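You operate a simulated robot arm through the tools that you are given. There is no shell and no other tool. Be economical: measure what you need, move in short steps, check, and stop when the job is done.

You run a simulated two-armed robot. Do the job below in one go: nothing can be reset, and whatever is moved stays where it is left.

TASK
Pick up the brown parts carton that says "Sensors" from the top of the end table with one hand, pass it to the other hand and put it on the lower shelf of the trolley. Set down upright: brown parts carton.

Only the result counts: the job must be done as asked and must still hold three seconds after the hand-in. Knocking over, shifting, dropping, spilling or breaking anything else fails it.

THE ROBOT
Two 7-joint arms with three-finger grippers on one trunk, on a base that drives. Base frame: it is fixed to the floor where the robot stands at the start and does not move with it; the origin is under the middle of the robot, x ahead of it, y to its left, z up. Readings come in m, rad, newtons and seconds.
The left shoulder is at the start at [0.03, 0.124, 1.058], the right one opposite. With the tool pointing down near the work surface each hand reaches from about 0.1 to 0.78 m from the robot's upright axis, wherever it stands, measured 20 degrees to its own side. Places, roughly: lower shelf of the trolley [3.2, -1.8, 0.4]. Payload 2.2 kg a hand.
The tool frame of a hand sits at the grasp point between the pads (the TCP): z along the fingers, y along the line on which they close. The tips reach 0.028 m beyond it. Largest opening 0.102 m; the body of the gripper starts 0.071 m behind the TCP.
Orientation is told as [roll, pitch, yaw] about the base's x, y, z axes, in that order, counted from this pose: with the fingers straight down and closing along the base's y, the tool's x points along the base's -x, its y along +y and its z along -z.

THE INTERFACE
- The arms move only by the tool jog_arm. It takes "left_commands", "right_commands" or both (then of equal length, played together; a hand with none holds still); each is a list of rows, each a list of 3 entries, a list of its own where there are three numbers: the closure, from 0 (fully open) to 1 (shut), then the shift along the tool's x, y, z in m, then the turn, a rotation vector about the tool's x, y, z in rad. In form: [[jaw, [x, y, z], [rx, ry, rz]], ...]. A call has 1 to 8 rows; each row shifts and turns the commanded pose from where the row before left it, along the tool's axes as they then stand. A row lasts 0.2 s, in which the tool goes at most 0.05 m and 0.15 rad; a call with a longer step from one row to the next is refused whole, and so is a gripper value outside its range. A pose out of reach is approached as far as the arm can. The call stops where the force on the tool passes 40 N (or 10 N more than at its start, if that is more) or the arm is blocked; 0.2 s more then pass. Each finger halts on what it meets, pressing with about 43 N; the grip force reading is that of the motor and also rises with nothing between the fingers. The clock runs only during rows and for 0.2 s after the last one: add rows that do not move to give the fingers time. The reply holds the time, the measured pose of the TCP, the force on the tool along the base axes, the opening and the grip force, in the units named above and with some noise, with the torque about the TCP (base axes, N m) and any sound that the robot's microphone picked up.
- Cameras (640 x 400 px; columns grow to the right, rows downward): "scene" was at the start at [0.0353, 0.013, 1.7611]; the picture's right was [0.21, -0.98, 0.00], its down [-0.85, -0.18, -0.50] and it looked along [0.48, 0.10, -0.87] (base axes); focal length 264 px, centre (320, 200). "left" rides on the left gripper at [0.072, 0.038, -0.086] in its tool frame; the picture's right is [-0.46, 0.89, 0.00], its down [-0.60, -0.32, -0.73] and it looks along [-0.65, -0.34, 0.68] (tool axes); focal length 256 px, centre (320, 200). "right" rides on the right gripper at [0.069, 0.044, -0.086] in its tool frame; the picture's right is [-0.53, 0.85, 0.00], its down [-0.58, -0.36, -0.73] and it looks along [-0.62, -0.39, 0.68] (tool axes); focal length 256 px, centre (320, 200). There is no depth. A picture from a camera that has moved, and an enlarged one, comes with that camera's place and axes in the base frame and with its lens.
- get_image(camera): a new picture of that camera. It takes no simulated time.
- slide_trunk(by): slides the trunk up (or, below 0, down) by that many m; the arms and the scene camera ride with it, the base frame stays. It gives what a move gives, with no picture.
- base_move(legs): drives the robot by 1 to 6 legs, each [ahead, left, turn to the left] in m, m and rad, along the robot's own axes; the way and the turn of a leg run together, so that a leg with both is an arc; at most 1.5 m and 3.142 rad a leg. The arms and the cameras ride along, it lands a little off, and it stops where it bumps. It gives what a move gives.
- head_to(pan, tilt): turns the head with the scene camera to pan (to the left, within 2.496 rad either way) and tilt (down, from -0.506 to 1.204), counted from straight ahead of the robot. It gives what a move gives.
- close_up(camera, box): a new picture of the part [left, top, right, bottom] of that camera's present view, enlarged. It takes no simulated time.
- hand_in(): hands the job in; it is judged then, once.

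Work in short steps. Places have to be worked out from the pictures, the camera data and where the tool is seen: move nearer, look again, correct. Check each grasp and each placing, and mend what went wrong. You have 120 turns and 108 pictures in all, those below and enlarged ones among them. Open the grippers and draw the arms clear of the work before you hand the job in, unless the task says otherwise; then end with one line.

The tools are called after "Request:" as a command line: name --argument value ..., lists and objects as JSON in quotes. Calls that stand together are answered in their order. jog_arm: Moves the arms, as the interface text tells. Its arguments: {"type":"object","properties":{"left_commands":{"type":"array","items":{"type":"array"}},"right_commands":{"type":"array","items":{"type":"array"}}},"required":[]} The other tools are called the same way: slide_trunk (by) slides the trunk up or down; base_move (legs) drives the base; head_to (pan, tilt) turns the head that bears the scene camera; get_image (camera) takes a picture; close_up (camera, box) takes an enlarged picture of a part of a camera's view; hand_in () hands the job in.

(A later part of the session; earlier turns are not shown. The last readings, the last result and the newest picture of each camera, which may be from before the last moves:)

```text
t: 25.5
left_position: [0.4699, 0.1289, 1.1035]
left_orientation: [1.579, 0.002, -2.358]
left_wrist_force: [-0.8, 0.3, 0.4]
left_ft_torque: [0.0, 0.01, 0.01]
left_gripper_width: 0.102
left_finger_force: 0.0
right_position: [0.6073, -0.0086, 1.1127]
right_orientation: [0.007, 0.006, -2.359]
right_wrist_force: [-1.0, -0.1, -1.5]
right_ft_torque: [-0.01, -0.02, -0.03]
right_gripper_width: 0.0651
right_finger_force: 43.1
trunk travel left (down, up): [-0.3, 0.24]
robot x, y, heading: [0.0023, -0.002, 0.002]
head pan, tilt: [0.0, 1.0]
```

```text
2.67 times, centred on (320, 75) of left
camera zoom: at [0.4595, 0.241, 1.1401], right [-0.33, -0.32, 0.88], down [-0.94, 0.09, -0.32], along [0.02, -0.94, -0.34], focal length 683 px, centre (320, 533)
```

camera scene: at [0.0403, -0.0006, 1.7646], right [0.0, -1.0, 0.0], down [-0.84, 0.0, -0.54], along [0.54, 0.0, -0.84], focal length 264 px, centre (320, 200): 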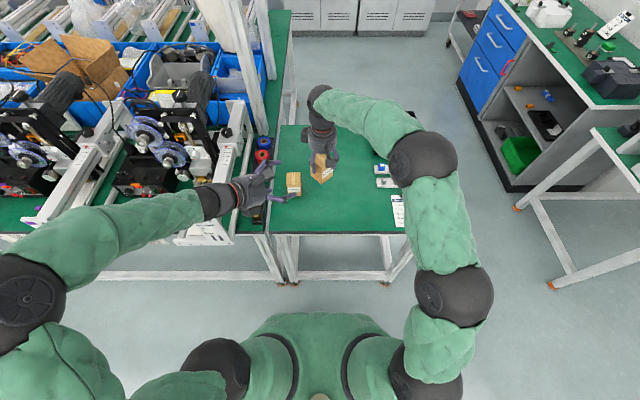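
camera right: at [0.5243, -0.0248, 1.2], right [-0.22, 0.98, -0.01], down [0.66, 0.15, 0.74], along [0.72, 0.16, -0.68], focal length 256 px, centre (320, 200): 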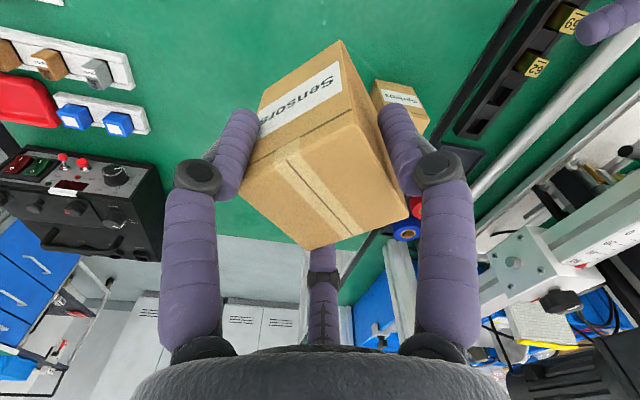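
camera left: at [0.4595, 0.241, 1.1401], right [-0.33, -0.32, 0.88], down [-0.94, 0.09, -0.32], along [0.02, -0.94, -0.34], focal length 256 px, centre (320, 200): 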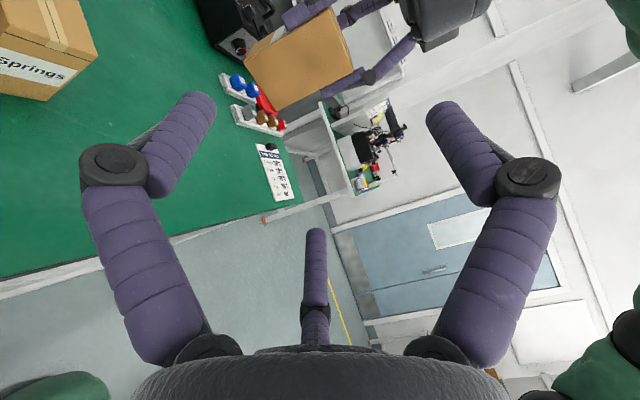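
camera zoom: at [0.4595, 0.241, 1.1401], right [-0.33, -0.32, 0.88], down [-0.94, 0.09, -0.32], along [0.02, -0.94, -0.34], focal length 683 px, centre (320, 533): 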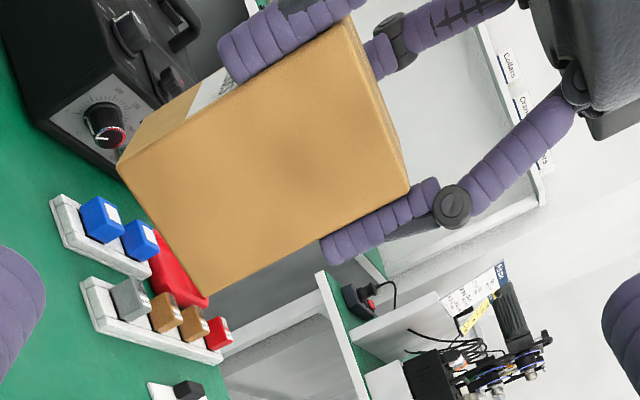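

The carton spans z 1.038 to 1.126 and ±0.027 m laterally, and it is centred on the left hand's line. I lower the left TCP to 1.088 and advance most of the way.

Request:
jog_arm --left_commands '[[0, [0, -0.0155, 0.02], [0, 0, 0]], [0, [0, 0, 0.03], [0, 0, 0]], [0, [0, 0, 0.025], [0, 0, 0]], [0, [0, 0, 0.02], [0, 0, 0]], [0, [0, 0, 0], [0, 0, 0]]]'

Request:
get_image --camera "left"

Request:
close_up --camera "scene" --box '[220, 80, 380, 220]'

```text
t: 26.7
left_position: [0.5369, 0.0606, 1.0886]
left_orientation: [1.578, 0.0, -2.36]
left_wrist_force: [0.6, -0.4, 0.2]
left_ft_torque: [0.03, 0.04, -0.01]
left_gripper_width: 0.1017
left_finger_force: 0.0
right_position: [0.6072, -0.0083, 1.1134]
right_orientation: [0.008, 0.005, -2.357]
right_wrist_force: [0.6, 0.0, -1.9]
right_ft_torque: [0.0, 0.01, 0.02]
right_gripper_width: 0.065
right_finger_force: 42.9
trunk travel left (down, up): [-0.3, 0.24]
robot x, y, heading: [-0.0003, -0.0003, 0.001]
head pan, tilt: [0.0, 1.0]
```

```text
72 pictures are left
camera left: at [0.5269, 0.1737, 1.1252], right [-0.33, -0.32, 0.89], down [-0.94, 0.09, -0.32], along [0.02, -0.94, -0.34], focal length 256 px, centre (320, 200)
```

left: 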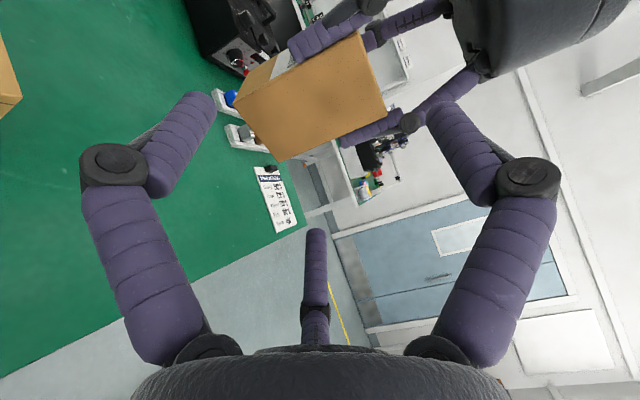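

```text
2.86 times, centred on (300, 150) of scene
camera zoom: at [0.0401, -0.0003, 1.7647], right [0.0, -1.0, 0.0], down [-0.84, 0.0, -0.54], along [0.54, 0.0, -0.84], focal length 753 px, centre (377, 343)
```

zoom: 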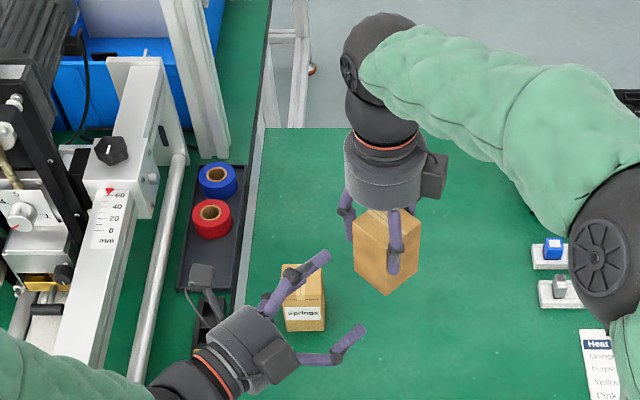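

No contact so far. I continue 5 cm in small rows, then look.

Request:
jog_arm --left_commands '[[0, [0, 0, 0.02], [0, 0, 0]], [0, [0, 0, 0.015], [0, 0, 0]], [0, [0, 0, 0.015], [0, 0, 0]], [0, [0, 0, 0], [0, 0, 0]]]'

Request:
get_image --camera "left"

Request:
get_image --camera "right"

```text
t: 27.7
left_position: [0.5726, 0.0267, 1.0887]
left_orientation: [1.578, 0.002, -2.358]
left_wrist_force: [-1.0, 0.1, 0.3]
left_ft_torque: [0.02, -0.03, 0.0]
left_gripper_width: 0.102
left_finger_force: 0.1
right_position: [0.6074, -0.0087, 1.1138]
right_orientation: [0.01, 0.005, -2.36]
right_wrist_force: [-0.4, 0.8, -1.0]
right_ft_torque: [0.01, -0.01, -0.01]
right_gripper_width: 0.0652
right_finger_force: 42.5
trunk travel left (down, up): [-0.3, 0.24]
robot x, y, heading: [0.0027, 0.0029, 0.005]
head pan, tilt: [0.0, 1.0]
```

```text
70 pictures are left
camera left: at [0.5627, 0.1395, 1.1262], right [-0.33, -0.32, 0.88], down [-0.94, 0.09, -0.32], along [0.02, -0.94, -0.34], focal length 256 px, centre (320, 200)
```

left: 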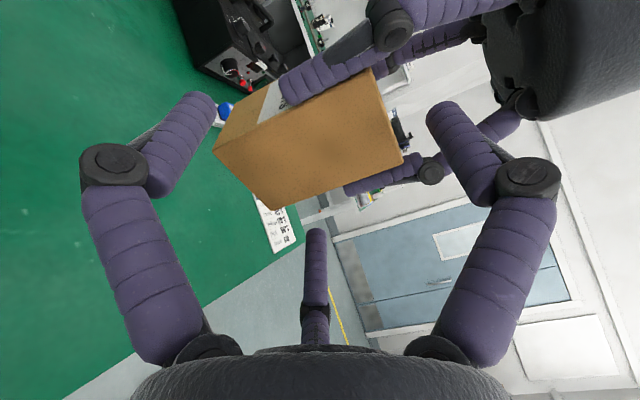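

```text
69 pictures are left
camera right: at [0.6845, 0.0104, 1.2011], right [0.22, -0.98, 0.01], down [-0.67, -0.15, 0.72], along [-0.71, -0.16, -0.69], focal length 256 px, centre (320, 200)
```

right: 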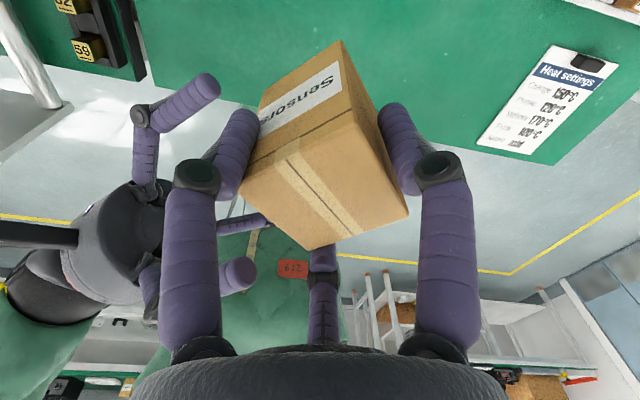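

Still force-free, and the carton lies between the three left fingers. I advance the last 3.7 cm.

Request:
jog_arm --left_commands '[[0, [0, 0, 0.0125], [0, 0, 0]], [0, [0, 0, 0.0125], [0, 0, 0]], [0, [0, 0, 0.0115], [0, 0, 0]], [0, [0, 0, 0], [0, 0, 0]]]'

Request:
get_image --camera "left"

Request:
get_image --camera "right"

```text
t: 28.7
left_position: [0.5989, 0.0005, 1.0887]
left_orientation: [1.577, 0.0, -2.359]
left_wrist_force: [0.1, 0.0, 0.5]
left_ft_torque: [0.0, -0.02, 0.02]
left_gripper_width: 0.1018
left_finger_force: 0.1
right_position: [0.6081, -0.0083, 1.1137]
right_orientation: [0.008, 0.005, -2.357]
right_wrist_force: [-0.4, 0.5, -1.1]
right_ft_torque: [-0.04, -0.02, -0.01]
right_gripper_width: 0.0651
right_finger_force: 42.7
trunk travel left (down, up): [-0.3, 0.24]
robot x, y, heading: [-0.0028, -0.0007, -0.001]
head pan, tilt: [0.0, 1.0]
```

```text
68 pictures are left
camera left: at [0.5886, 0.1132, 1.1261], right [-0.33, -0.32, 0.88], down [-0.94, 0.09, -0.32], along [0.02, -0.94, -0.34], focal length 256 px, centre (320, 200)
```

left: 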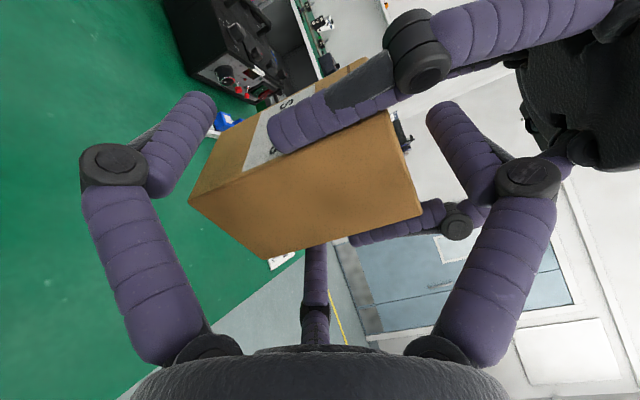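

```text
67 pictures are left
camera right: at [0.6845, 0.0103, 1.201], right [0.22, -0.98, 0.01], down [-0.67, -0.15, 0.72], along [-0.71, -0.16, -0.69], focal length 256 px, centre (320, 200)
```

right: 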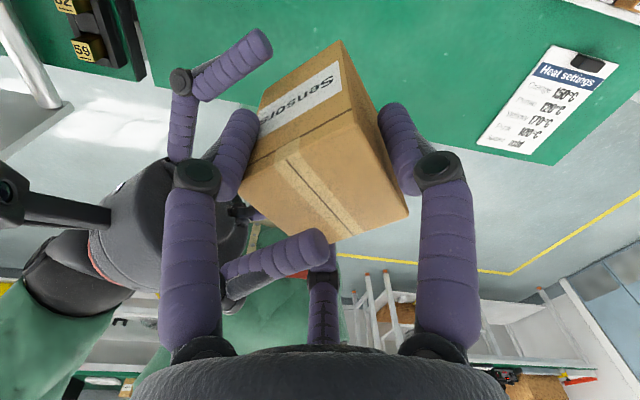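

The left thumb is over the top and its side fingers pass below the right fingertips, with no force. I close the left hand.

Request:
jog_arm --left_commands '[[0.2, [0, 0, 0], [0, 0, 0]], [0.35, [0, 0, 0], [0, 0, 0]], [0.5, [0, 0, 0], [0, 0, 0]], [1, [0, 0, 0], [0, 0, 0]], [1, [0, 0, 0], [0, 0, 0]], [1, [0, 0, 0], [0, 0, 0]]]'

Request:
get_image --camera "left"

Request:
get_image --camera "right"

```text
t: 29.9
left_position: [0.5988, 0.0012, 1.091]
left_orientation: [1.583, 0.003, -2.362]
left_wrist_force: [-1.3, -0.2, 0.9]
left_ft_torque: [-0.11, 0.14, -0.02]
left_gripper_width: 0.0657
left_finger_force: 43.1
right_position: [0.6085, -0.0082, 1.1112]
right_orientation: [0.009, 0.002, -2.358]
right_wrist_force: [1.4, 0.8, -2.8]
right_ft_torque: [0.1, -0.17, 0.0]
right_gripper_width: 0.0651
right_finger_force: 43.2
trunk travel left (down, up): [-0.3, 0.24]
robot x, y, heading: [0.0011, 0.001, -0.001]
head pan, tilt: [0.0, 1.0]
stopped in row 5 (right hand): the force on the tool passed its limit at 41 N (the readings are from after the stop); the commanded pose is now the measured one
```

```text
66 pictures are left
camera left: at [0.5887, 0.1122, 1.128], right [-0.34, -0.32, 0.88], down [-0.94, 0.09, -0.33], along [0.02, -0.94, -0.33], focal length 256 px, centre (320, 200)
```

left: 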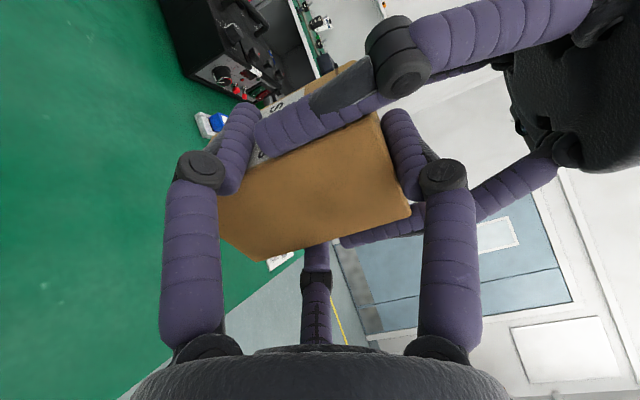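

```text
65 pictures are left
camera right: at [0.685, 0.0101, 1.1984], right [0.22, -0.98, 0.01], down [-0.67, -0.15, 0.73], along [-0.71, -0.16, -0.69], focal length 256 px, centre (320, 200)
```

right: 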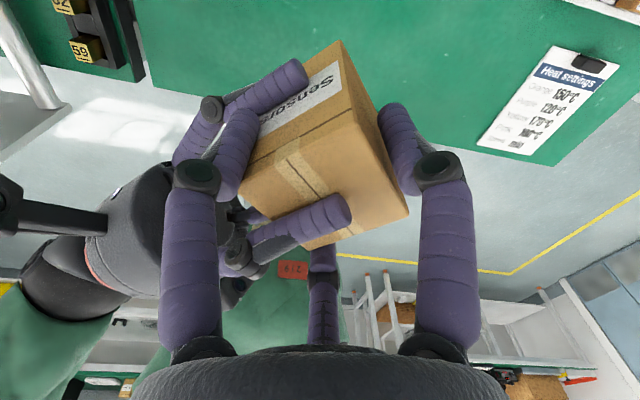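

The left grip is at 43 N with its thumb on top and fingers on both sides. I open the right hand in place.

Request:
jog_arm --left_commands '[[1, [0, 0, 0], [0, 0, 0]], [1, [0, 0, 0], [0, 0, 0]], [1, [0, 0, 0], [0, 0, 0]], [1, [0, 0, 0], [0, 0, 0]]]' --right_commands '[[0.25, [0, 0, 0], [0, 0, 0]], [0.15, [0, 0, 0], [0, 0, 0]], [0.0, [0, 0, 0], [0, 0, 0]], [0, [0, 0, 0], [0, 0, 0]]]'

Request:
get_image --camera "left"

Request:
get_image --camera "right"

```text
t: 30.9
left_position: [0.5993, 0.0011, 1.0913]
left_orientation: [1.584, 0.002, -2.361]
left_wrist_force: [-0.4, -0.6, 0.0]
left_ft_torque: [0.01, -0.03, -0.02]
left_gripper_width: 0.0652
left_finger_force: 42.7
right_position: [0.6074, -0.0077, 1.1121]
right_orientation: [0.01, 0.002, -2.357]
right_wrist_force: [0.0, -0.1, 0.8]
right_ft_torque: [0.02, 0.0, -0.03]
right_gripper_width: 0.102
right_finger_force: 0.3
trunk travel left (down, up): [-0.3, 0.24]
robot x, y, heading: [-0.0001, -0.0001, -0.004]
head pan, tilt: [0.0, 1.0]
```

```text
64 pictures are left
camera left: at [0.5887, 0.1123, 1.1281], right [-0.34, -0.32, 0.88], down [-0.94, 0.09, -0.33], along [0.02, -0.94, -0.33], focal length 256 px, centre (320, 200)
```

left: 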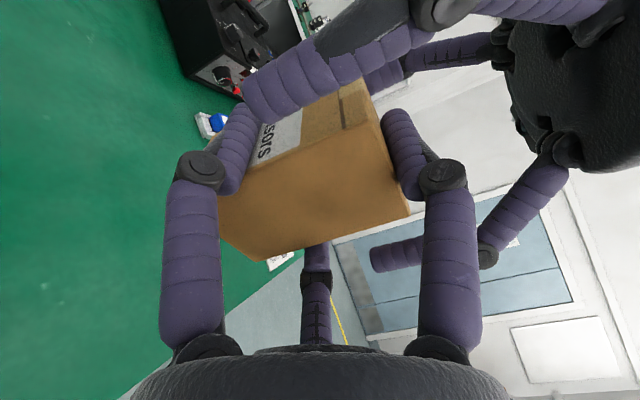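

```text
63 pictures are left
camera right: at [0.685, 0.0102, 1.1988], right [0.22, -0.98, 0.01], down [-0.67, -0.15, 0.72], along [-0.71, -0.16, -0.69], focal length 256 px, centre (320, 200)
```

right: 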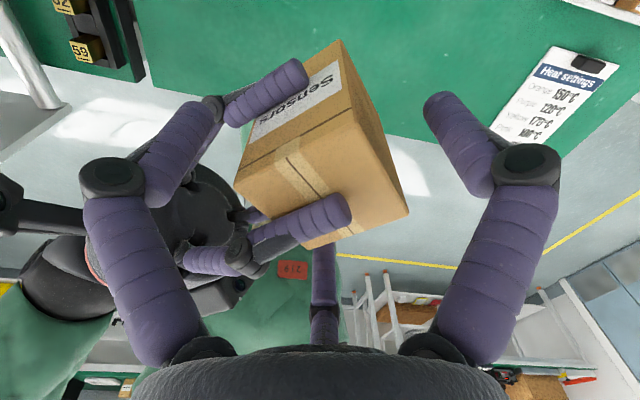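

The left hand holds the carton alone. I raise the right hand straight up, clear of it.

Request:
jog_arm --right_commands '[[0, [0, 0, -0.02], [0, 0, 0]], [0, [0, 0, -0.03], [0, 0, 0]], [0, [0, 0, -0.04], [0, 0, 0]], [0, [0, 0, -0.04], [0, 0, 0]], [0, [0, 0, -0.04], [0, 0, 0]], [0, [0, 0, 0], [0, 0, 0]]]'

Request:
get_image --camera "left"

Request:
get_image --camera "scene"

```text
t: 32.3
left_position: [0.5994, 0.0005, 1.0912]
left_orientation: [1.583, 0.004, -2.361]
left_wrist_force: [-0.5, 0.3, -0.6]
left_ft_torque: [0.02, -0.05, -0.01]
left_gripper_width: 0.0655
left_finger_force: 42.8
right_position: [0.6039, -0.0071, 1.2809]
right_orientation: [0.009, 0.003, -2.357]
right_wrist_force: [1.0, 0.3, 0.1]
right_ft_torque: [0.01, 0.0, 0.0]
right_gripper_width: 0.1019
right_finger_force: 0.0
trunk travel left (down, up): [-0.3, 0.24]
robot x, y, heading: [0.0005, -0.0014, -0.0]
head pan, tilt: [0.0, 1.0]
```

```text
62 pictures are left
camera left: at [0.5891, 0.1122, 1.1279], right [-0.34, -0.32, 0.88], down [-0.94, 0.09, -0.33], along [0.02, -0.94, -0.33], focal length 256 px, centre (320, 200)
```

left: 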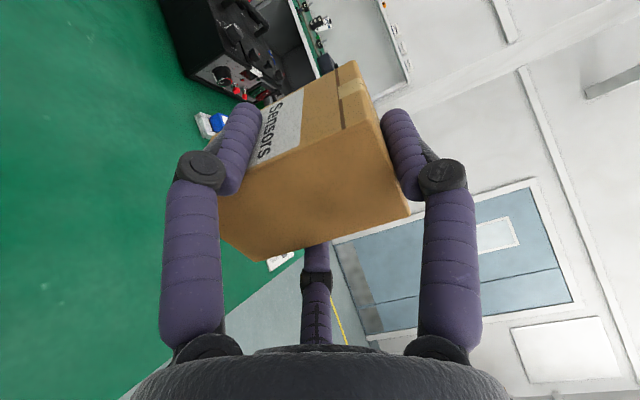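

```text
61 pictures are left
camera scene: at [0.0409, -0.0008, 1.7646], right [0.0, -1.0, 0.0], down [-0.84, 0.0, -0.54], along [0.54, 0.0, -0.84], focal length 264 px, centre (320, 200)
```

scene: 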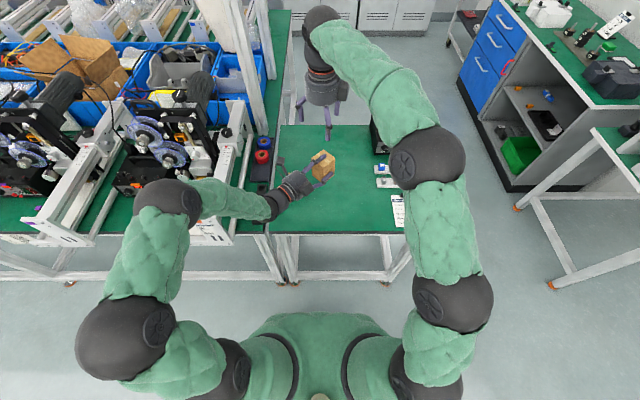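

The handover is complete. The corridor toward the trolley runs between the end table (right edge y about -0.33) and the bench front (y about -1.46). I check what is behind before backing away.

Request:
head_to --pan -2.3 --tilt 0.6

Request:
get_image --camera "scene"

```text
t: 34.5
left_position: [0.5995, 0.001, 1.0918]
left_orientation: [1.585, 0.003, -2.362]
left_wrist_force: [-0.6, 0.0, 0.5]
left_ft_torque: [0.0, 0.04, 0.0]
left_gripper_width: 0.0653
left_finger_force: 43.7
right_position: [0.6041, -0.0059, 1.2806]
right_orientation: [0.01, 0.004, -2.358]
right_wrist_force: [0.2, -0.2, 0.1]
right_ft_torque: [0.0, 0.0, 0.01]
right_gripper_width: 0.1023
right_finger_force: 0.0
trunk travel left (down, up): [-0.3, 0.24]
robot x, y, heading: [-0.0, -0.0018, 0.003]
head pan, tilt: [-2.3, 0.6]
```

```text
60 pictures are left
camera scene: at [-0.0882, -0.0666, 1.7967], right [-0.75, 0.67, 0.0], down [0.38, 0.42, -0.83], along [-0.55, -0.62, -0.56], focal length 264 px, centre (320, 200)
```

scene: 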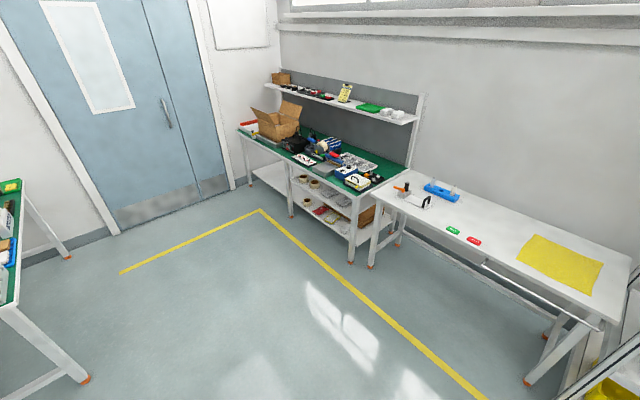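

Clear behind for over a metre. I back away 0.3 m.

Request:
base_move --legs '[[-0.3, 0, 0]]'

Request:
head_to --pan -0.2 --tilt 0.85

Request:
get_image --camera "scene"

```text
t: 36.5
left_position: [0.3058, 0.0, 1.0929]
left_orientation: [1.586, 0.005, -2.364]
left_wrist_force: [-0.3, -0.2, -0.6]
left_ft_torque: [0.04, -0.02, 0.03]
left_gripper_width: 0.0653
left_finger_force: 43.0
right_position: [0.3115, -0.0065, 1.2821]
right_orientation: [0.011, 0.006, -2.36]
right_wrist_force: [-0.4, -1.0, -0.2]
right_ft_torque: [-0.02, -0.04, -0.01]
right_gripper_width: 0.1018
right_finger_force: 0.2
trunk travel left (down, up): [-0.3, 0.24]
robot x, y, heading: [-0.2934, 0.002, -0.002]
head pan, tilt: [-2.3, 0.6]
```

```text
t: 38.5
left_position: [0.3082, -0.0014, 1.0917]
left_orientation: [1.584, 0.004, -2.363]
left_wrist_force: [0.2, 0.4, 0.1]
left_ft_torque: [0.06, 0.04, 0.0]
left_gripper_width: 0.0652
left_finger_force: 43.0
right_position: [0.3141, -0.0064, 1.2806]
right_orientation: [0.01, 0.004, -2.361]
right_wrist_force: [0.5, 0.0, 0.2]
right_ft_torque: [0.0, 0.04, 0.0]
right_gripper_width: 0.1018
right_finger_force: 0.1
trunk travel left (down, up): [-0.3, 0.24]
robot x, y, heading: [-0.291, 0.0007, -0.002]
head pan, tilt: [-0.201, 0.85]
```

```text
59 pictures are left
camera scene: at [-0.2437, -0.0161, 1.7758], right [-0.2, -0.98, 0.0], down [-0.74, 0.15, -0.66], along [0.65, -0.13, -0.75], focal length 264 px, centre (320, 200)
```

scene: 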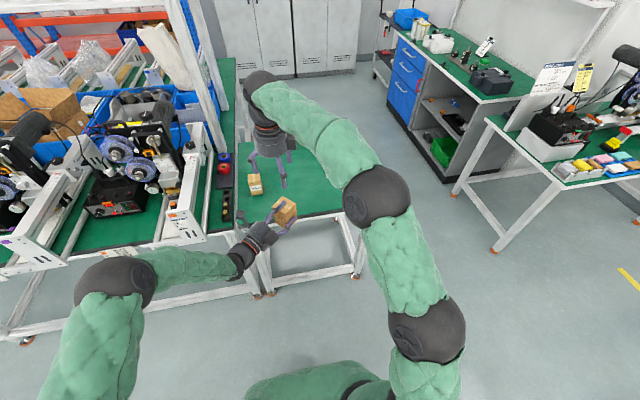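

Now I tuck the right hand back toward the right side, then strafe to the corridor.

Request:
jog_arm --right_commands '[[0, [-0.04, 0, 0.0], [0, 0, 0]], [0, [-0.04, 0, 0.0], [0, 0, 0]], [0, [-0.04, 0, 0.01], [0, 0, 0]], [0, [-0.04, 0, 0.01], [0, 0, 0]], [0, [-0.04, 0, 0.01], [0, 0, 0]], [0, [-0.04, 0, 0.01], [0, 0, 0]], [0, [-0.03, 0, 0.01], [0, 0, 0]], [0, [0, 0, 0], [0, 0, 0]]]'

Request:
base_move --legs '[[0, -0.93, 0]]'

Request:
head_to --pan 0.0 --tilt 0.6

Request:
get_image --camera "scene"

```text
t: 40.3
left_position: [0.3077, -0.0014, 1.0906]
left_orientation: [1.584, 0.002, -2.363]
left_wrist_force: [0.4, -0.7, 0.2]
left_ft_torque: [-0.01, -0.01, 0.02]
left_gripper_width: 0.0654
left_finger_force: 43.4
right_position: [0.1238, -0.1965, 1.2269]
right_orientation: [0.011, 0.004, -2.359]
right_wrist_force: [0.7, 0.3, -0.9]
right_ft_torque: [-0.01, 0.0, 0.04]
right_gripper_width: 0.102
right_finger_force: 0.0
trunk travel left (down, up): [-0.3, 0.24]
robot x, y, heading: [-0.2907, 0.0003, -0.003]
head pan, tilt: [-0.201, 0.85]
```

```text
t: 45.2
left_position: [0.3152, -0.9229, 1.0917]
left_orientation: [1.582, 0.004, -2.343]
left_wrist_force: [0.2, 0.4, -0.1]
left_ft_torque: [0.05, 0.05, -0.03]
left_gripper_width: 0.0651
left_finger_force: 43.1
right_position: [0.1352, -1.1224, 1.2273]
right_orientation: [0.008, 0.005, -2.339]
right_wrist_force: [-0.5, -0.5, 0.0]
right_ft_torque: [0.07, 0.0, 0.0]
right_gripper_width: 0.1019
right_finger_force: 0.0
trunk travel left (down, up): [-0.3, 0.24]
robot x, y, heading: [-0.28, -0.9343, 0.021]
head pan, tilt: [-0.201, 0.85]
```

```text
t: 45.9
left_position: [0.317, -0.9228, 1.0918]
left_orientation: [1.584, 0.003, -2.342]
left_wrist_force: [-0.5, 0.0, -0.6]
left_ft_torque: [0.02, 0.02, -0.01]
left_gripper_width: 0.065
left_finger_force: 43.4
right_position: [0.1341, -1.1222, 1.227]
right_orientation: [0.009, 0.004, -2.339]
right_wrist_force: [-0.5, -0.4, -0.5]
right_ft_torque: [-0.01, -0.02, -0.01]
right_gripper_width: 0.1018
right_finger_force: 0.0
trunk travel left (down, up): [-0.3, 0.24]
robot x, y, heading: [-0.282, -0.9292, 0.023]
head pan, tilt: [0.0, 0.6]
```

```text
58 pictures are left
camera scene: at [-0.2243, -0.9337, 1.7966], right [0.02, -1.0, 0.0], down [-0.57, -0.01, -0.82], along [0.82, 0.01, -0.57], focal length 264 px, centre (320, 200)
```

scene: 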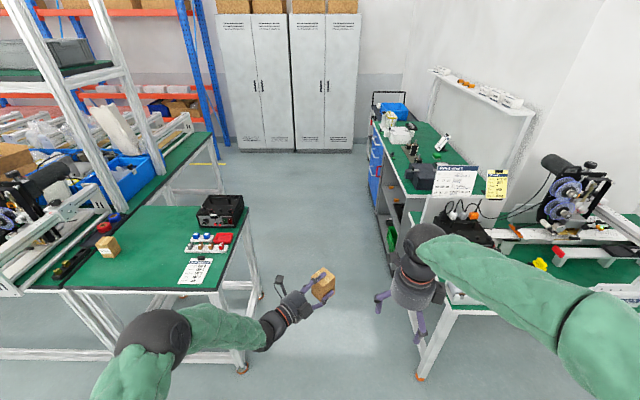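

The table's right edge is really near y = -0.53, and my right elbow sticks out over the right bench. I extend the right hand forward again to narrow it and check.

Request:
jog_arm --right_commands '[[0, [0.038, 0.0202, -0.01], [0, 0, 0]], [0, [0.038, 0.0202, -0.01], [0, 0, 0]], [0, [0.038, 0.0202, -0.01], [0, 0, 0]], [0, [0.038, 0.0202, -0.01], [0, 0, 0]], [0, [0.038, 0.0202, -0.01], [0, 0, 0]], [0, [0, 0, 0], [0, 0, 0]]]'

Request:
head_to --pan -0.3 --tilt 0.9

Request:
get_image --camera "scene"

```text
t: 47.3
left_position: [0.3145, -0.9239, 1.0934]
left_orientation: [1.585, 0.005, -2.343]
left_wrist_force: [0.3, -0.6, -0.4]
left_ft_torque: [0.04, 0.0, 0.0]
left_gripper_width: 0.0654
left_finger_force: 43.0
right_position: [0.3406, -1.0526, 1.2797]
right_orientation: [0.011, 0.007, -2.34]
right_wrist_force: [-0.2, 0.2, 0.4]
right_ft_torque: [0.05, -0.04, 0.01]
right_gripper_width: 0.1019
right_finger_force: 0.1
trunk travel left (down, up): [-0.3, 0.24]
robot x, y, heading: [-0.2837, -0.9348, 0.019]
head pan, tilt: [0.0, 0.6]
```

```text
t: 48.1
left_position: [0.3158, -0.9224, 1.0923]
left_orientation: [1.584, 0.003, -2.342]
left_wrist_force: [0.4, -0.9, 0.2]
left_ft_torque: [0.04, 0.07, 0.0]
left_gripper_width: 0.0652
left_finger_force: 42.8
right_position: [0.3426, -1.0518, 1.2775]
right_orientation: [0.012, 0.004, -2.338]
right_wrist_force: [0.4, 0.1, 0.2]
right_ft_torque: [-0.04, -0.04, 0.01]
right_gripper_width: 0.1019
right_finger_force: 0.1
trunk travel left (down, up): [-0.3, 0.24]
robot x, y, heading: [-0.2838, -0.9323, 0.014]
head pan, tilt: [-0.3, 0.901]
```

```text
57 pictures are left
camera scene: at [-0.24, -0.9563, 1.7719], right [-0.28, -0.96, 0.0], down [-0.75, 0.22, -0.62], along [0.6, -0.17, -0.78], focal length 264 px, centre (320, 200)
```

scene: 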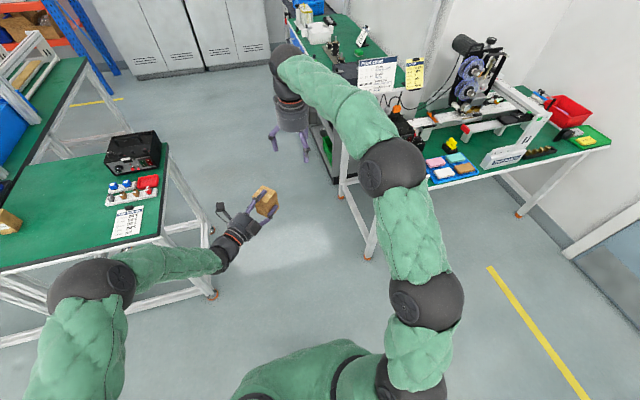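

The right elbow is now inside the corridor. I raise the trunk 0.2 m so elbows clear the table items, centre at y = -1.0 and drive forward past the table.

Request:
slide_trunk --by 0.2

Request:
base_move --legs '[[0, -0.065, -0.014], [1.0, 0, 0]]'

Request:
head_to --pan -0.2 --tilt 0.6

Request:
get_image --camera "scene"

```text
t: 50.3
left_position: [0.3158, -0.9221, 1.2905]
left_orientation: [1.583, 0.004, -2.342]
left_wrist_force: [-0.1, -0.4, -1.7]
left_ft_torque: [0.0, 0.01, -0.05]
left_gripper_width: 0.0651
left_finger_force: 43.0
right_position: [0.3417, -1.0511, 1.4787]
right_orientation: [0.011, 0.004, -2.339]
right_wrist_force: [-0.3, 0.0, 0.7]
right_ft_torque: [-0.01, 0.0, -0.01]
right_gripper_width: 0.1019
right_finger_force: 0.1
trunk travel left (down, up): [-0.5, 0.04]
robot x, y, heading: [-0.2874, -0.9307, 0.021]
head pan, tilt: [-0.3, 0.901]
```

```text
t: 56.1
left_position: [1.3129, -1.0065, 1.2917]
left_orientation: [1.584, 0.005, -2.37]
left_wrist_force: [-0.3, -0.5, -0.4]
left_ft_torque: [0.01, -0.01, -0.01]
left_gripper_width: 0.065
left_finger_force: 43.5
right_position: [1.3346, -1.1366, 1.4793]
right_orientation: [0.012, 0.005, -2.368]
right_wrist_force: [0.2, -0.2, 0.0]
right_ft_torque: [0.0, 0.0, 0.0]
right_gripper_width: 0.102
right_finger_force: 0.1
trunk travel left (down, up): [-0.5, 0.04]
robot x, y, heading: [0.7097, -1.0008, -0.011]
head pan, tilt: [-0.3, 0.901]
```

```text
t: 56.9
left_position: [1.3119, -1.0065, 1.2915]
left_orientation: [1.584, 0.003, -2.37]
left_wrist_force: [-0.5, -0.2, -2.3]
left_ft_torque: [0.04, 0.03, -0.01]
left_gripper_width: 0.0652
left_finger_force: 42.4
right_position: [1.3345, -1.1363, 1.4798]
right_orientation: [0.011, 0.005, -2.368]
right_wrist_force: [-0.2, 0.0, 0.2]
right_ft_torque: [0.0, -0.03, -0.01]
right_gripper_width: 0.102
right_finger_force: 0.1
trunk travel left (down, up): [-0.5, 0.04]
robot x, y, heading: [0.709, -1.0023, -0.004]
head pan, tilt: [-0.201, 0.6]
```

```text
56 pictures are left
camera scene: at [0.7702, -1.0202, 1.9966], right [-0.21, -0.98, 0.0], down [-0.55, 0.12, -0.82], along [0.81, -0.17, -0.57], focal length 264 px, centre (320, 200)
```

scene: 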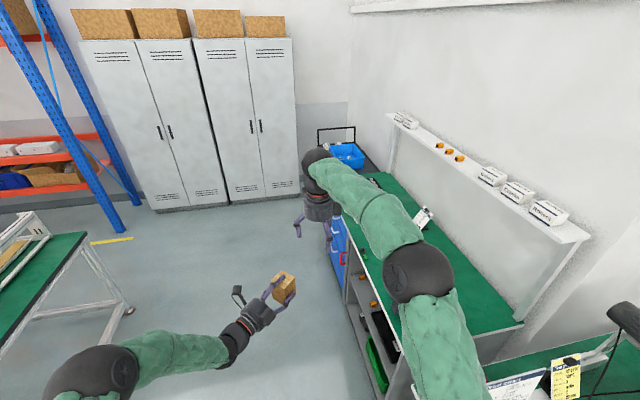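

The way ahead is open (cabinets at x about 3.83). I drive on, drift left to y about -0.65, then turn right to face the trolley side.

Request:
base_move --legs '[[0.8, 0, 0.004], [0.9, 0.35, 0], [0, 0, -1.571]]'

Request:
head_to --pan 0.4 --tilt 0.7

Request:
get_image --camera "scene"

```text
t: 69.4
left_position: [2.4434, -1.2387, 1.2907]
left_orientation: [1.582, 0.005, 2.43]
left_wrist_force: [-1.0, -0.1, -1.3]
left_ft_torque: [0.0, -0.03, 0.01]
left_gripper_width: 0.065
left_finger_force: 42.9
right_position: [2.3166, -1.273, 1.4793]
right_orientation: [0.01, 0.005, 2.433]
right_wrist_force: [-0.2, -0.5, 0.1]
right_ft_torque: [0.0, -0.02, 0.01]
right_gripper_width: 0.1019
right_finger_force: 0.1
trunk travel left (down, up): [-0.5, 0.04]
robot x, y, heading: [2.3989, -0.6405, -1.496]
head pan, tilt: [-0.201, 0.6]
```

```text
t: 70.4
left_position: [2.4441, -1.2396, 1.291]
left_orientation: [1.583, 0.004, 2.428]
left_wrist_force: [0.8, 0.2, -1.4]
left_ft_torque: [0.02, -0.03, 0.0]
left_gripper_width: 0.0652
left_finger_force: 43.1
right_position: [2.3166, -1.2727, 1.4797]
right_orientation: [0.012, 0.005, 2.433]
right_wrist_force: [0.4, -0.9, 0.1]
right_ft_torque: [0.02, -0.03, 0.0]
right_gripper_width: 0.1021
right_finger_force: 0.1
trunk travel left (down, up): [-0.5, 0.04]
robot x, y, heading: [2.3972, -0.6427, -1.494]
head pan, tilt: [0.4, 0.7]
```

```text
55 pictures are left
camera scene: at [2.4342, -0.6884, 1.988], right [-0.89, -0.46, 0.0], down [-0.29, 0.57, -0.76], along [0.35, -0.68, -0.64], focal length 264 px, centre (320, 200)
```

scene: 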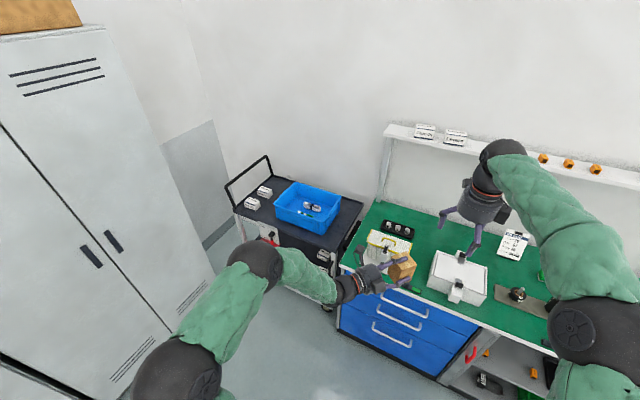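

The trolley's front edge is at y about -1.55, x about 2.80-3.45. I straighten the heading and strafe left to face it, then look at the lower shelf.

Request:
base_move --legs '[[0, 0, -0.077], [0, 0.6, 0]]'

Request:
slide_trunk --by -0.5

Request:
head_to --pan 0.1 --tilt 0.7

Request:
get_image --camera "scene"

Request:
get_image --camera "left"

```text
t: 74.3
left_position: [3.0035, -1.2385, 1.2905]
left_orientation: [1.584, 0.003, 2.353]
left_wrist_force: [-0.3, 0.5, -2.4]
left_ft_torque: [0.02, -0.01, -0.01]
left_gripper_width: 0.065
left_finger_force: 43.0
right_position: [2.8734, -1.2628, 1.4802]
right_orientation: [0.01, 0.005, 2.357]
right_wrist_force: [0.4, 0.5, 0.0]
right_ft_torque: [0.01, -0.03, -0.02]
right_gripper_width: 0.1023
right_finger_force: 0.0
trunk travel left (down, up): [-0.5, 0.04]
robot x, y, heading: [3.0037, -0.6377, -1.567]
head pan, tilt: [0.4, 0.7]
```

```text
refused: -0.5 is not a number from -0.4 to 0.4
```

```text
t: 75.1
left_position: [3.0039, -1.2382, 1.292]
left_orientation: [1.582, 0.005, 2.352]
left_wrist_force: [0.3, 0.7, -1.2]
left_ft_torque: [0.03, -0.03, 0.0]
left_gripper_width: 0.0651
left_finger_force: 43.1
right_position: [2.8735, -1.2633, 1.4792]
right_orientation: [0.011, 0.006, 2.356]
right_wrist_force: [-0.6, 0.5, 0.4]
right_ft_torque: [-0.01, 0.01, 0.01]
right_gripper_width: 0.1019
right_finger_force: 0.1
trunk travel left (down, up): [-0.5, 0.04]
robot x, y, heading: [3.0027, -0.6393, -1.57]
head pan, tilt: [0.099, 0.7]
```

```text
54 pictures are left
camera scene: at [3.0102, -0.6957, 1.988], right [-0.99, -0.1, 0.0], down [-0.07, 0.64, -0.76], along [0.08, -0.76, -0.64], focal length 264 px, centre (320, 200)
```

scene: 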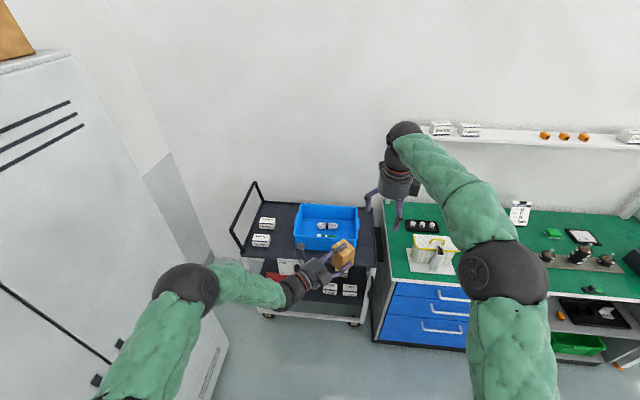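

```text
53 pictures are left
camera left: at [3.1147, -1.2294, 1.328], right [-0.32, 0.34, 0.88], down [0.09, 0.94, -0.33], along [-0.94, -0.03, -0.33], focal length 256 px, centre (320, 200)
```

left: 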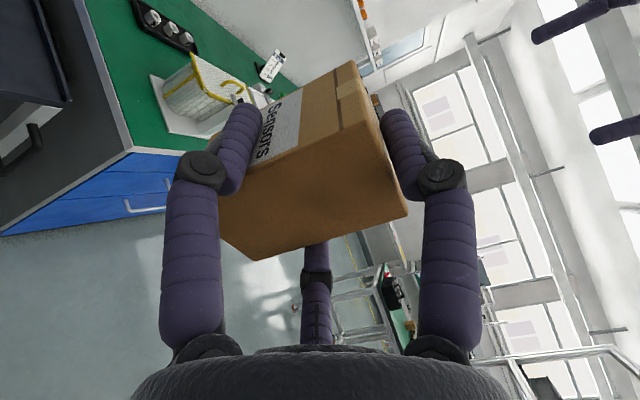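

The carton is still well held. I lower the trunk 0.4 m (hands stay in front of the trolley) and zoom on the lower shelf.

Request:
slide_trunk --by -0.4

Request:
head_to --pan 0.1 --tilt 0.7

Request:
get_image --camera "scene"

Request:
close_up --camera "scene" --box '[210, 180, 410, 330]'

```text
t: 79.0
left_position: [3.0029, -1.239, 0.8921]
left_orientation: [1.582, 0.004, 2.353]
left_wrist_force: [-1.1, 0.0, -2.7]
left_ft_torque: [0.05, -0.01, -0.03]
left_gripper_width: 0.065
left_finger_force: 43.0
right_position: [2.8734, -1.2634, 1.0806]
right_orientation: [0.01, 0.004, 2.355]
right_wrist_force: [0.5, -0.5, 0.6]
right_ft_torque: [0.01, -0.03, -0.01]
right_gripper_width: 0.102
right_finger_force: 0.0
trunk travel left (down, up): [-0.1, 0.44]
robot x, y, heading: [3.0023, -0.6395, -1.569]
head pan, tilt: [0.099, 0.7]
```

```text
t: 79.5
left_position: [3.0035, -1.2396, 0.8907]
left_orientation: [1.582, 0.002, 2.352]
left_wrist_force: [-0.4, 0.6, -1.4]
left_ft_torque: [0.0, -0.03, 0.0]
left_gripper_width: 0.065
left_finger_force: 43.4
right_position: [2.8733, -1.262, 1.0783]
right_orientation: [0.01, 0.007, 2.356]
right_wrist_force: [0.4, -0.4, 0.7]
right_ft_torque: [-0.02, -0.01, 0.0]
right_gripper_width: 0.1019
right_finger_force: 0.1
trunk travel left (down, up): [-0.1, 0.44]
robot x, y, heading: [3.0015, -0.6396, -1.566]
head pan, tilt: [0.099, 0.7]
```

```text
52 pictures are left
camera scene: at [3.0102, -0.6957, 1.588], right [-0.99, -0.1, 0.0], down [-0.07, 0.64, -0.76], along [0.08, -0.76, -0.64], focal length 264 px, centre (320, 200)
```

scene: 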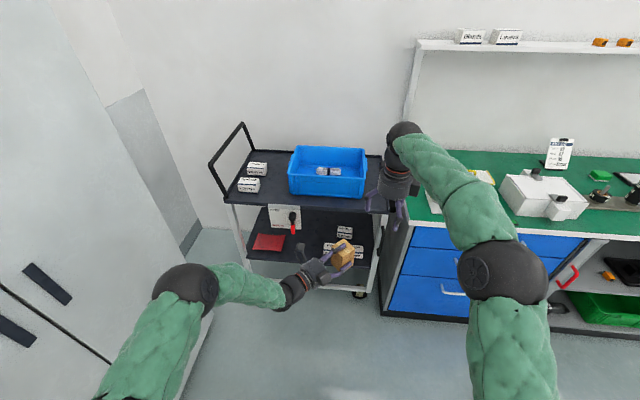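

```text
2.67 times, centred on (310, 255) of scene
camera zoom: at [3.0102, -0.6957, 1.588], right [-0.99, -0.1, 0.0], down [-0.07, 0.64, -0.76], along [0.08, -0.76, -0.64], focal length 703 px, centre (347, 53)
```

zoom: 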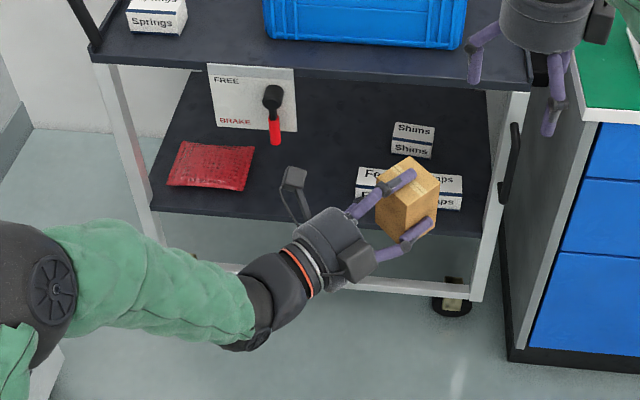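

The lower shelf (z about 0.4, front edge y about -1.56) has a free gap from x 3.10 (white boxes) to 3.32 (red pack). I aim for about [3.22, -1.63] near the front. First I raise and retract the idle right hand, so it will not meet the top deck.

Request:
jog_arm --right_commands '[[0, [-0.0253, -0.0151, -0.0286], [0, 0, 0]], [0, [-0.0253, -0.0151, -0.0286], [0, 0, 0]], [0, [-0.0253, -0.0151, -0.0286], [0, 0, 0]], [0, [-0.0253, -0.0151, -0.0286], [0, 0, 0]], [0, [-0.0253, -0.0151, -0.0286], [0, 0, 0]], [0, [-0.0253, -0.0151, -0.0286], [0, 0, 0]], [0, [-0.0253, -0.0151, -0.0286], [0, 0, 0]], [0, [0, 0, 0], [0, 0, 0]]]'

Request:
slide_trunk --by -0.1

Request:
get_image --camera "scene"

```text
t: 81.3
left_position: [3.0025, -1.2388, 0.8906]
left_orientation: [1.581, 0.004, 2.353]
left_wrist_force: [-1.6, -0.8, -2.1]
left_ft_torque: [0.02, 0.0, 0.0]
left_gripper_width: 0.0651
left_finger_force: 43.5
right_position: [2.8245, -1.0626, 1.2782]
right_orientation: [0.01, 0.003, 2.359]
right_wrist_force: [0.4, -0.9, -0.6]
right_ft_torque: [0.02, 0.04, 0.02]
right_gripper_width: 0.102
right_finger_force: 0.0
trunk travel left (down, up): [-0.1, 0.44]
robot x, y, heading: [3.0019, -0.6401, -1.567]
head pan, tilt: [0.099, 0.7]
```

```text
t: 82.7
left_position: [3.0045, -1.2391, 0.7924]
left_orientation: [1.584, 0.004, 2.353]
left_wrist_force: [0.3, 0.7, -1.8]
left_ft_torque: [0.03, -0.01, -0.02]
left_gripper_width: 0.0651
left_finger_force: 42.6
right_position: [2.8245, -1.0608, 1.1772]
right_orientation: [0.009, 0.004, 2.357]
right_wrist_force: [-0.1, -0.1, 0.5]
right_ft_torque: [-0.01, 0.02, -0.02]
right_gripper_width: 0.1021
right_finger_force: 0.0
trunk travel left (down, up): [0.0, 0.54]
robot x, y, heading: [3.0004, -0.6386, -1.571]
head pan, tilt: [0.099, 0.7]
```

```text
50 pictures are left
camera scene: at [3.0101, -0.6954, 1.4882], right [-0.99, -0.1, 0.0], down [-0.07, 0.64, -0.76], along [0.08, -0.76, -0.64], focal length 264 px, centre (320, 200)
```

scene: 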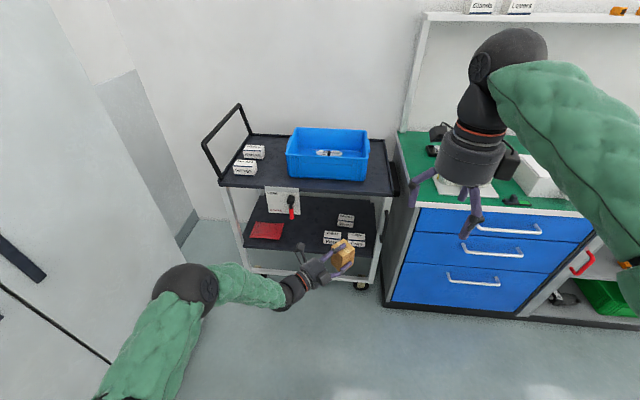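

The trunk is at its lowest. I lower the left hand vertically to TCP z about 0.50 in front of the trolley.

Request:
jog_arm --left_commands '[[1, [0, -0.041, 0], [0, 0, 0]], [1, [0, -0.041, 0], [0, 0, 0]], [1, [0, -0.041, 0], [0, 0, 0]], [1, [0, -0.041, 0], [0, 0, 0]], [1, [0, -0.041, 0], [0, 0, 0]], [1, [0, -0.041, 0], [0, 0, 0]], [1, [0, -0.041, 0], [0, 0, 0]], [1, [0, 0, 0], [0, 0, 0]]]'

Request:
get_image --camera "scene"

Request:
get_image --camera "left"

```text
t: 84.5
left_position: [3.003, -1.2422, 0.5071]
left_orientation: [1.583, 0.004, 2.352]
left_wrist_force: [1.2, 0.2, -2.5]
left_ft_torque: [0.02, -0.06, 0.01]
left_gripper_width: 0.065
left_finger_force: 43.5
right_position: [2.8258, -1.0617, 1.1788]
right_orientation: [0.009, 0.004, 2.356]
right_wrist_force: [0.2, 0.1, -0.4]
right_ft_torque: [0.05, 0.0, -0.01]
right_gripper_width: 0.1018
right_finger_force: 0.0
trunk travel left (down, up): [0.0, 0.54]
robot x, y, heading: [3.0019, -0.6406, -1.571]
head pan, tilt: [0.099, 0.7]
```

```text
49 pictures are left
camera scene: at [3.0102, -0.6957, 1.4881], right [-0.99, -0.1, 0.0], down [-0.07, 0.64, -0.76], along [0.08, -0.76, -0.64], focal length 264 px, centre (320, 200)
```

scene: 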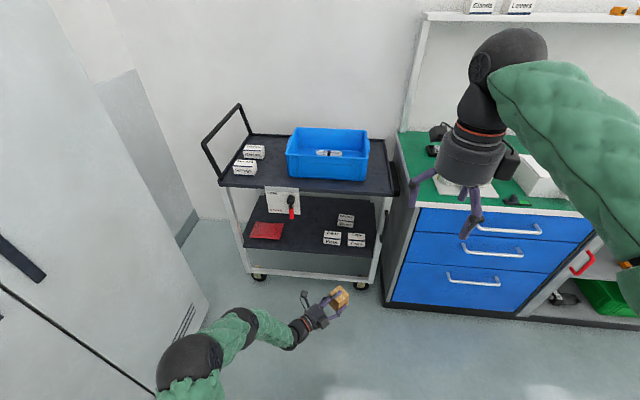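

```text
48 pictures are left
camera left: at [3.1139, -1.2324, 0.5436], right [-0.32, 0.34, 0.88], down [0.09, 0.94, -0.33], along [-0.94, -0.03, -0.33], focal length 256 px, centre (320, 200)
```

left: 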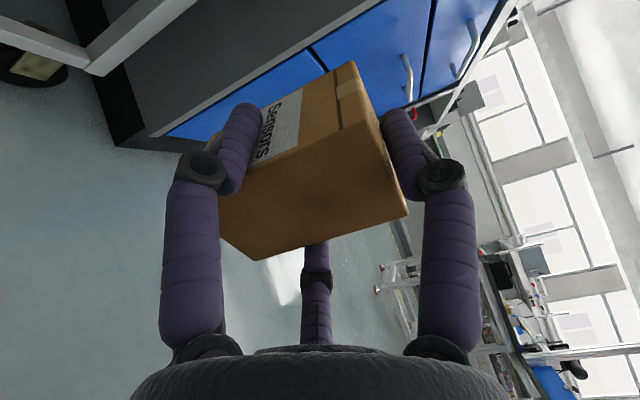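

Excellent: the hand is level at z 0.507. The shelf is now unobstructed, so I zoom in to measure the free space.

Request:
close_up --camera "scene" --box '[220, 160, 400, 300]'

```text
2.86 times, centred on (310, 230) of scene
camera zoom: at [3.0102, -0.6957, 1.4881], right [-0.99, -0.1, 0.0], down [-0.07, 0.64, -0.76], along [0.08, -0.76, -0.64], focal length 753 px, centre (349, 114)
```

zoom: 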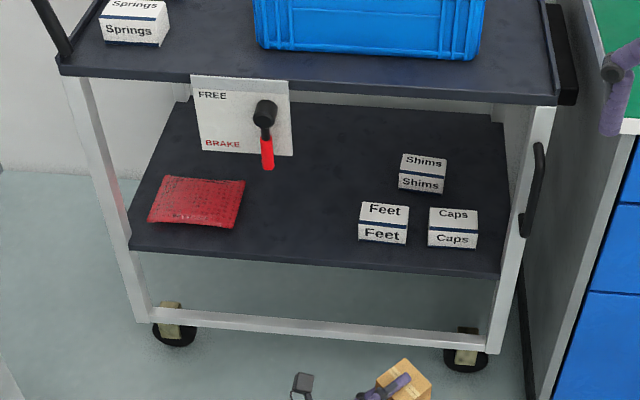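

Free floor spans x 3.09-3.32, so my target carton centre is about [3.205, -1.62]. I turn the body 20° left, then approach partway.

Request:
base_move --legs '[[0, 0, 0.349], [0.2, -0.073, 0]]'

Request:
head_to --pan -0.1 --tilt 0.85

Request:
get_image --camera "scene"

```text
t: 87.2
left_position: [3.2015, -1.4123, 0.5072]
left_orientation: [1.582, 0.004, 2.696]
left_wrist_force: [0.0, -0.6, -2.2]
left_ft_torque: [-0.02, -0.02, -0.01]
left_gripper_width: 0.0651
left_finger_force: 42.8
right_position: [2.9716, -1.3027, 1.177]
right_orientation: [0.011, 0.005, 2.701]
right_wrist_force: [0.2, -0.4, 0.2]
right_ft_torque: [0.03, 0.0, 0.0]
right_gripper_width: 0.1019
right_finger_force: 0.2
trunk travel left (down, up): [0.0, 0.54]
robot x, y, heading: [2.9977, -0.8424, -1.224]
head pan, tilt: [0.099, 0.7]
```

```text
t: 87.9
left_position: [3.201, -1.4127, 0.5065]
left_orientation: [1.584, 0.004, 2.696]
left_wrist_force: [-0.4, -0.8, -0.9]
left_ft_torque: [0.01, -0.07, 0.02]
left_gripper_width: 0.0651
left_finger_force: 42.9
right_position: [2.9726, -1.3036, 1.1777]
right_orientation: [0.01, 0.001, 2.701]
right_wrist_force: [0.2, -0.5, 0.3]
right_ft_torque: [0.0, -0.02, -0.01]
right_gripper_width: 0.1021
right_finger_force: 0.1
trunk travel left (down, up): [0.0, 0.54]
robot x, y, heading: [2.9962, -0.8465, -1.222]
head pan, tilt: [-0.099, 0.85]
```

```text
46 pictures are left
camera scene: at [3.007, -0.895, 1.4758], right [-0.97, -0.24, 0.0], down [-0.18, 0.73, -0.66], along [0.16, -0.64, -0.75], focal length 264 px, centre (320, 200)
```

scene: 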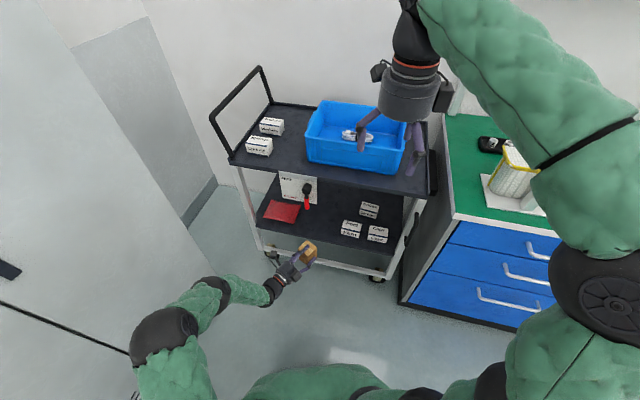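

Everything is clear. I zoom on the approach area before going in.

Request:
close_up --camera "scene" --box '[230, 150, 430, 300]'

Request:
get_image --camera "left"

```text
2.67 times, centred on (330, 225) of scene
camera zoom: at [3.007, -0.895, 1.4758], right [-0.97, -0.24, 0.0], down [-0.18, 0.73, -0.66], along [0.16, -0.64, -0.75], focal length 703 px, centre (293, 133)
```

zoom: 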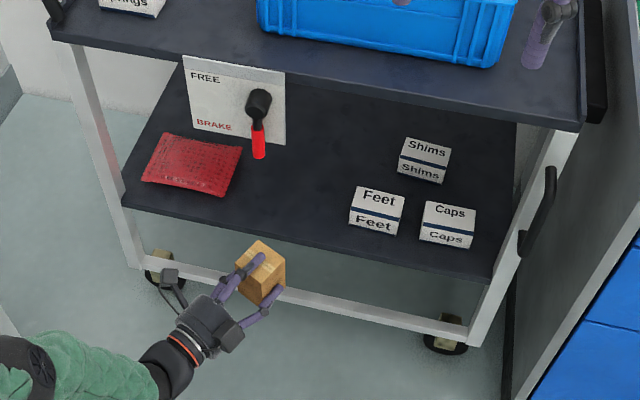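

```text
44 pictures are left
camera left: at [3.303, -1.366, 0.5439], right [-0.42, 0.21, 0.88], down [-0.23, 0.92, -0.33], along [-0.88, -0.34, -0.33], focal length 256 px, centre (320, 200)
```

left: 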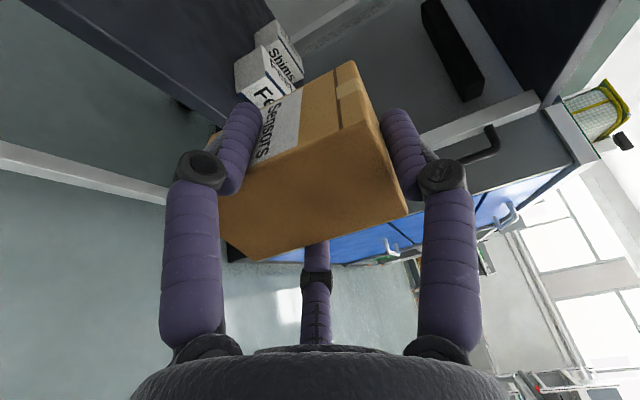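

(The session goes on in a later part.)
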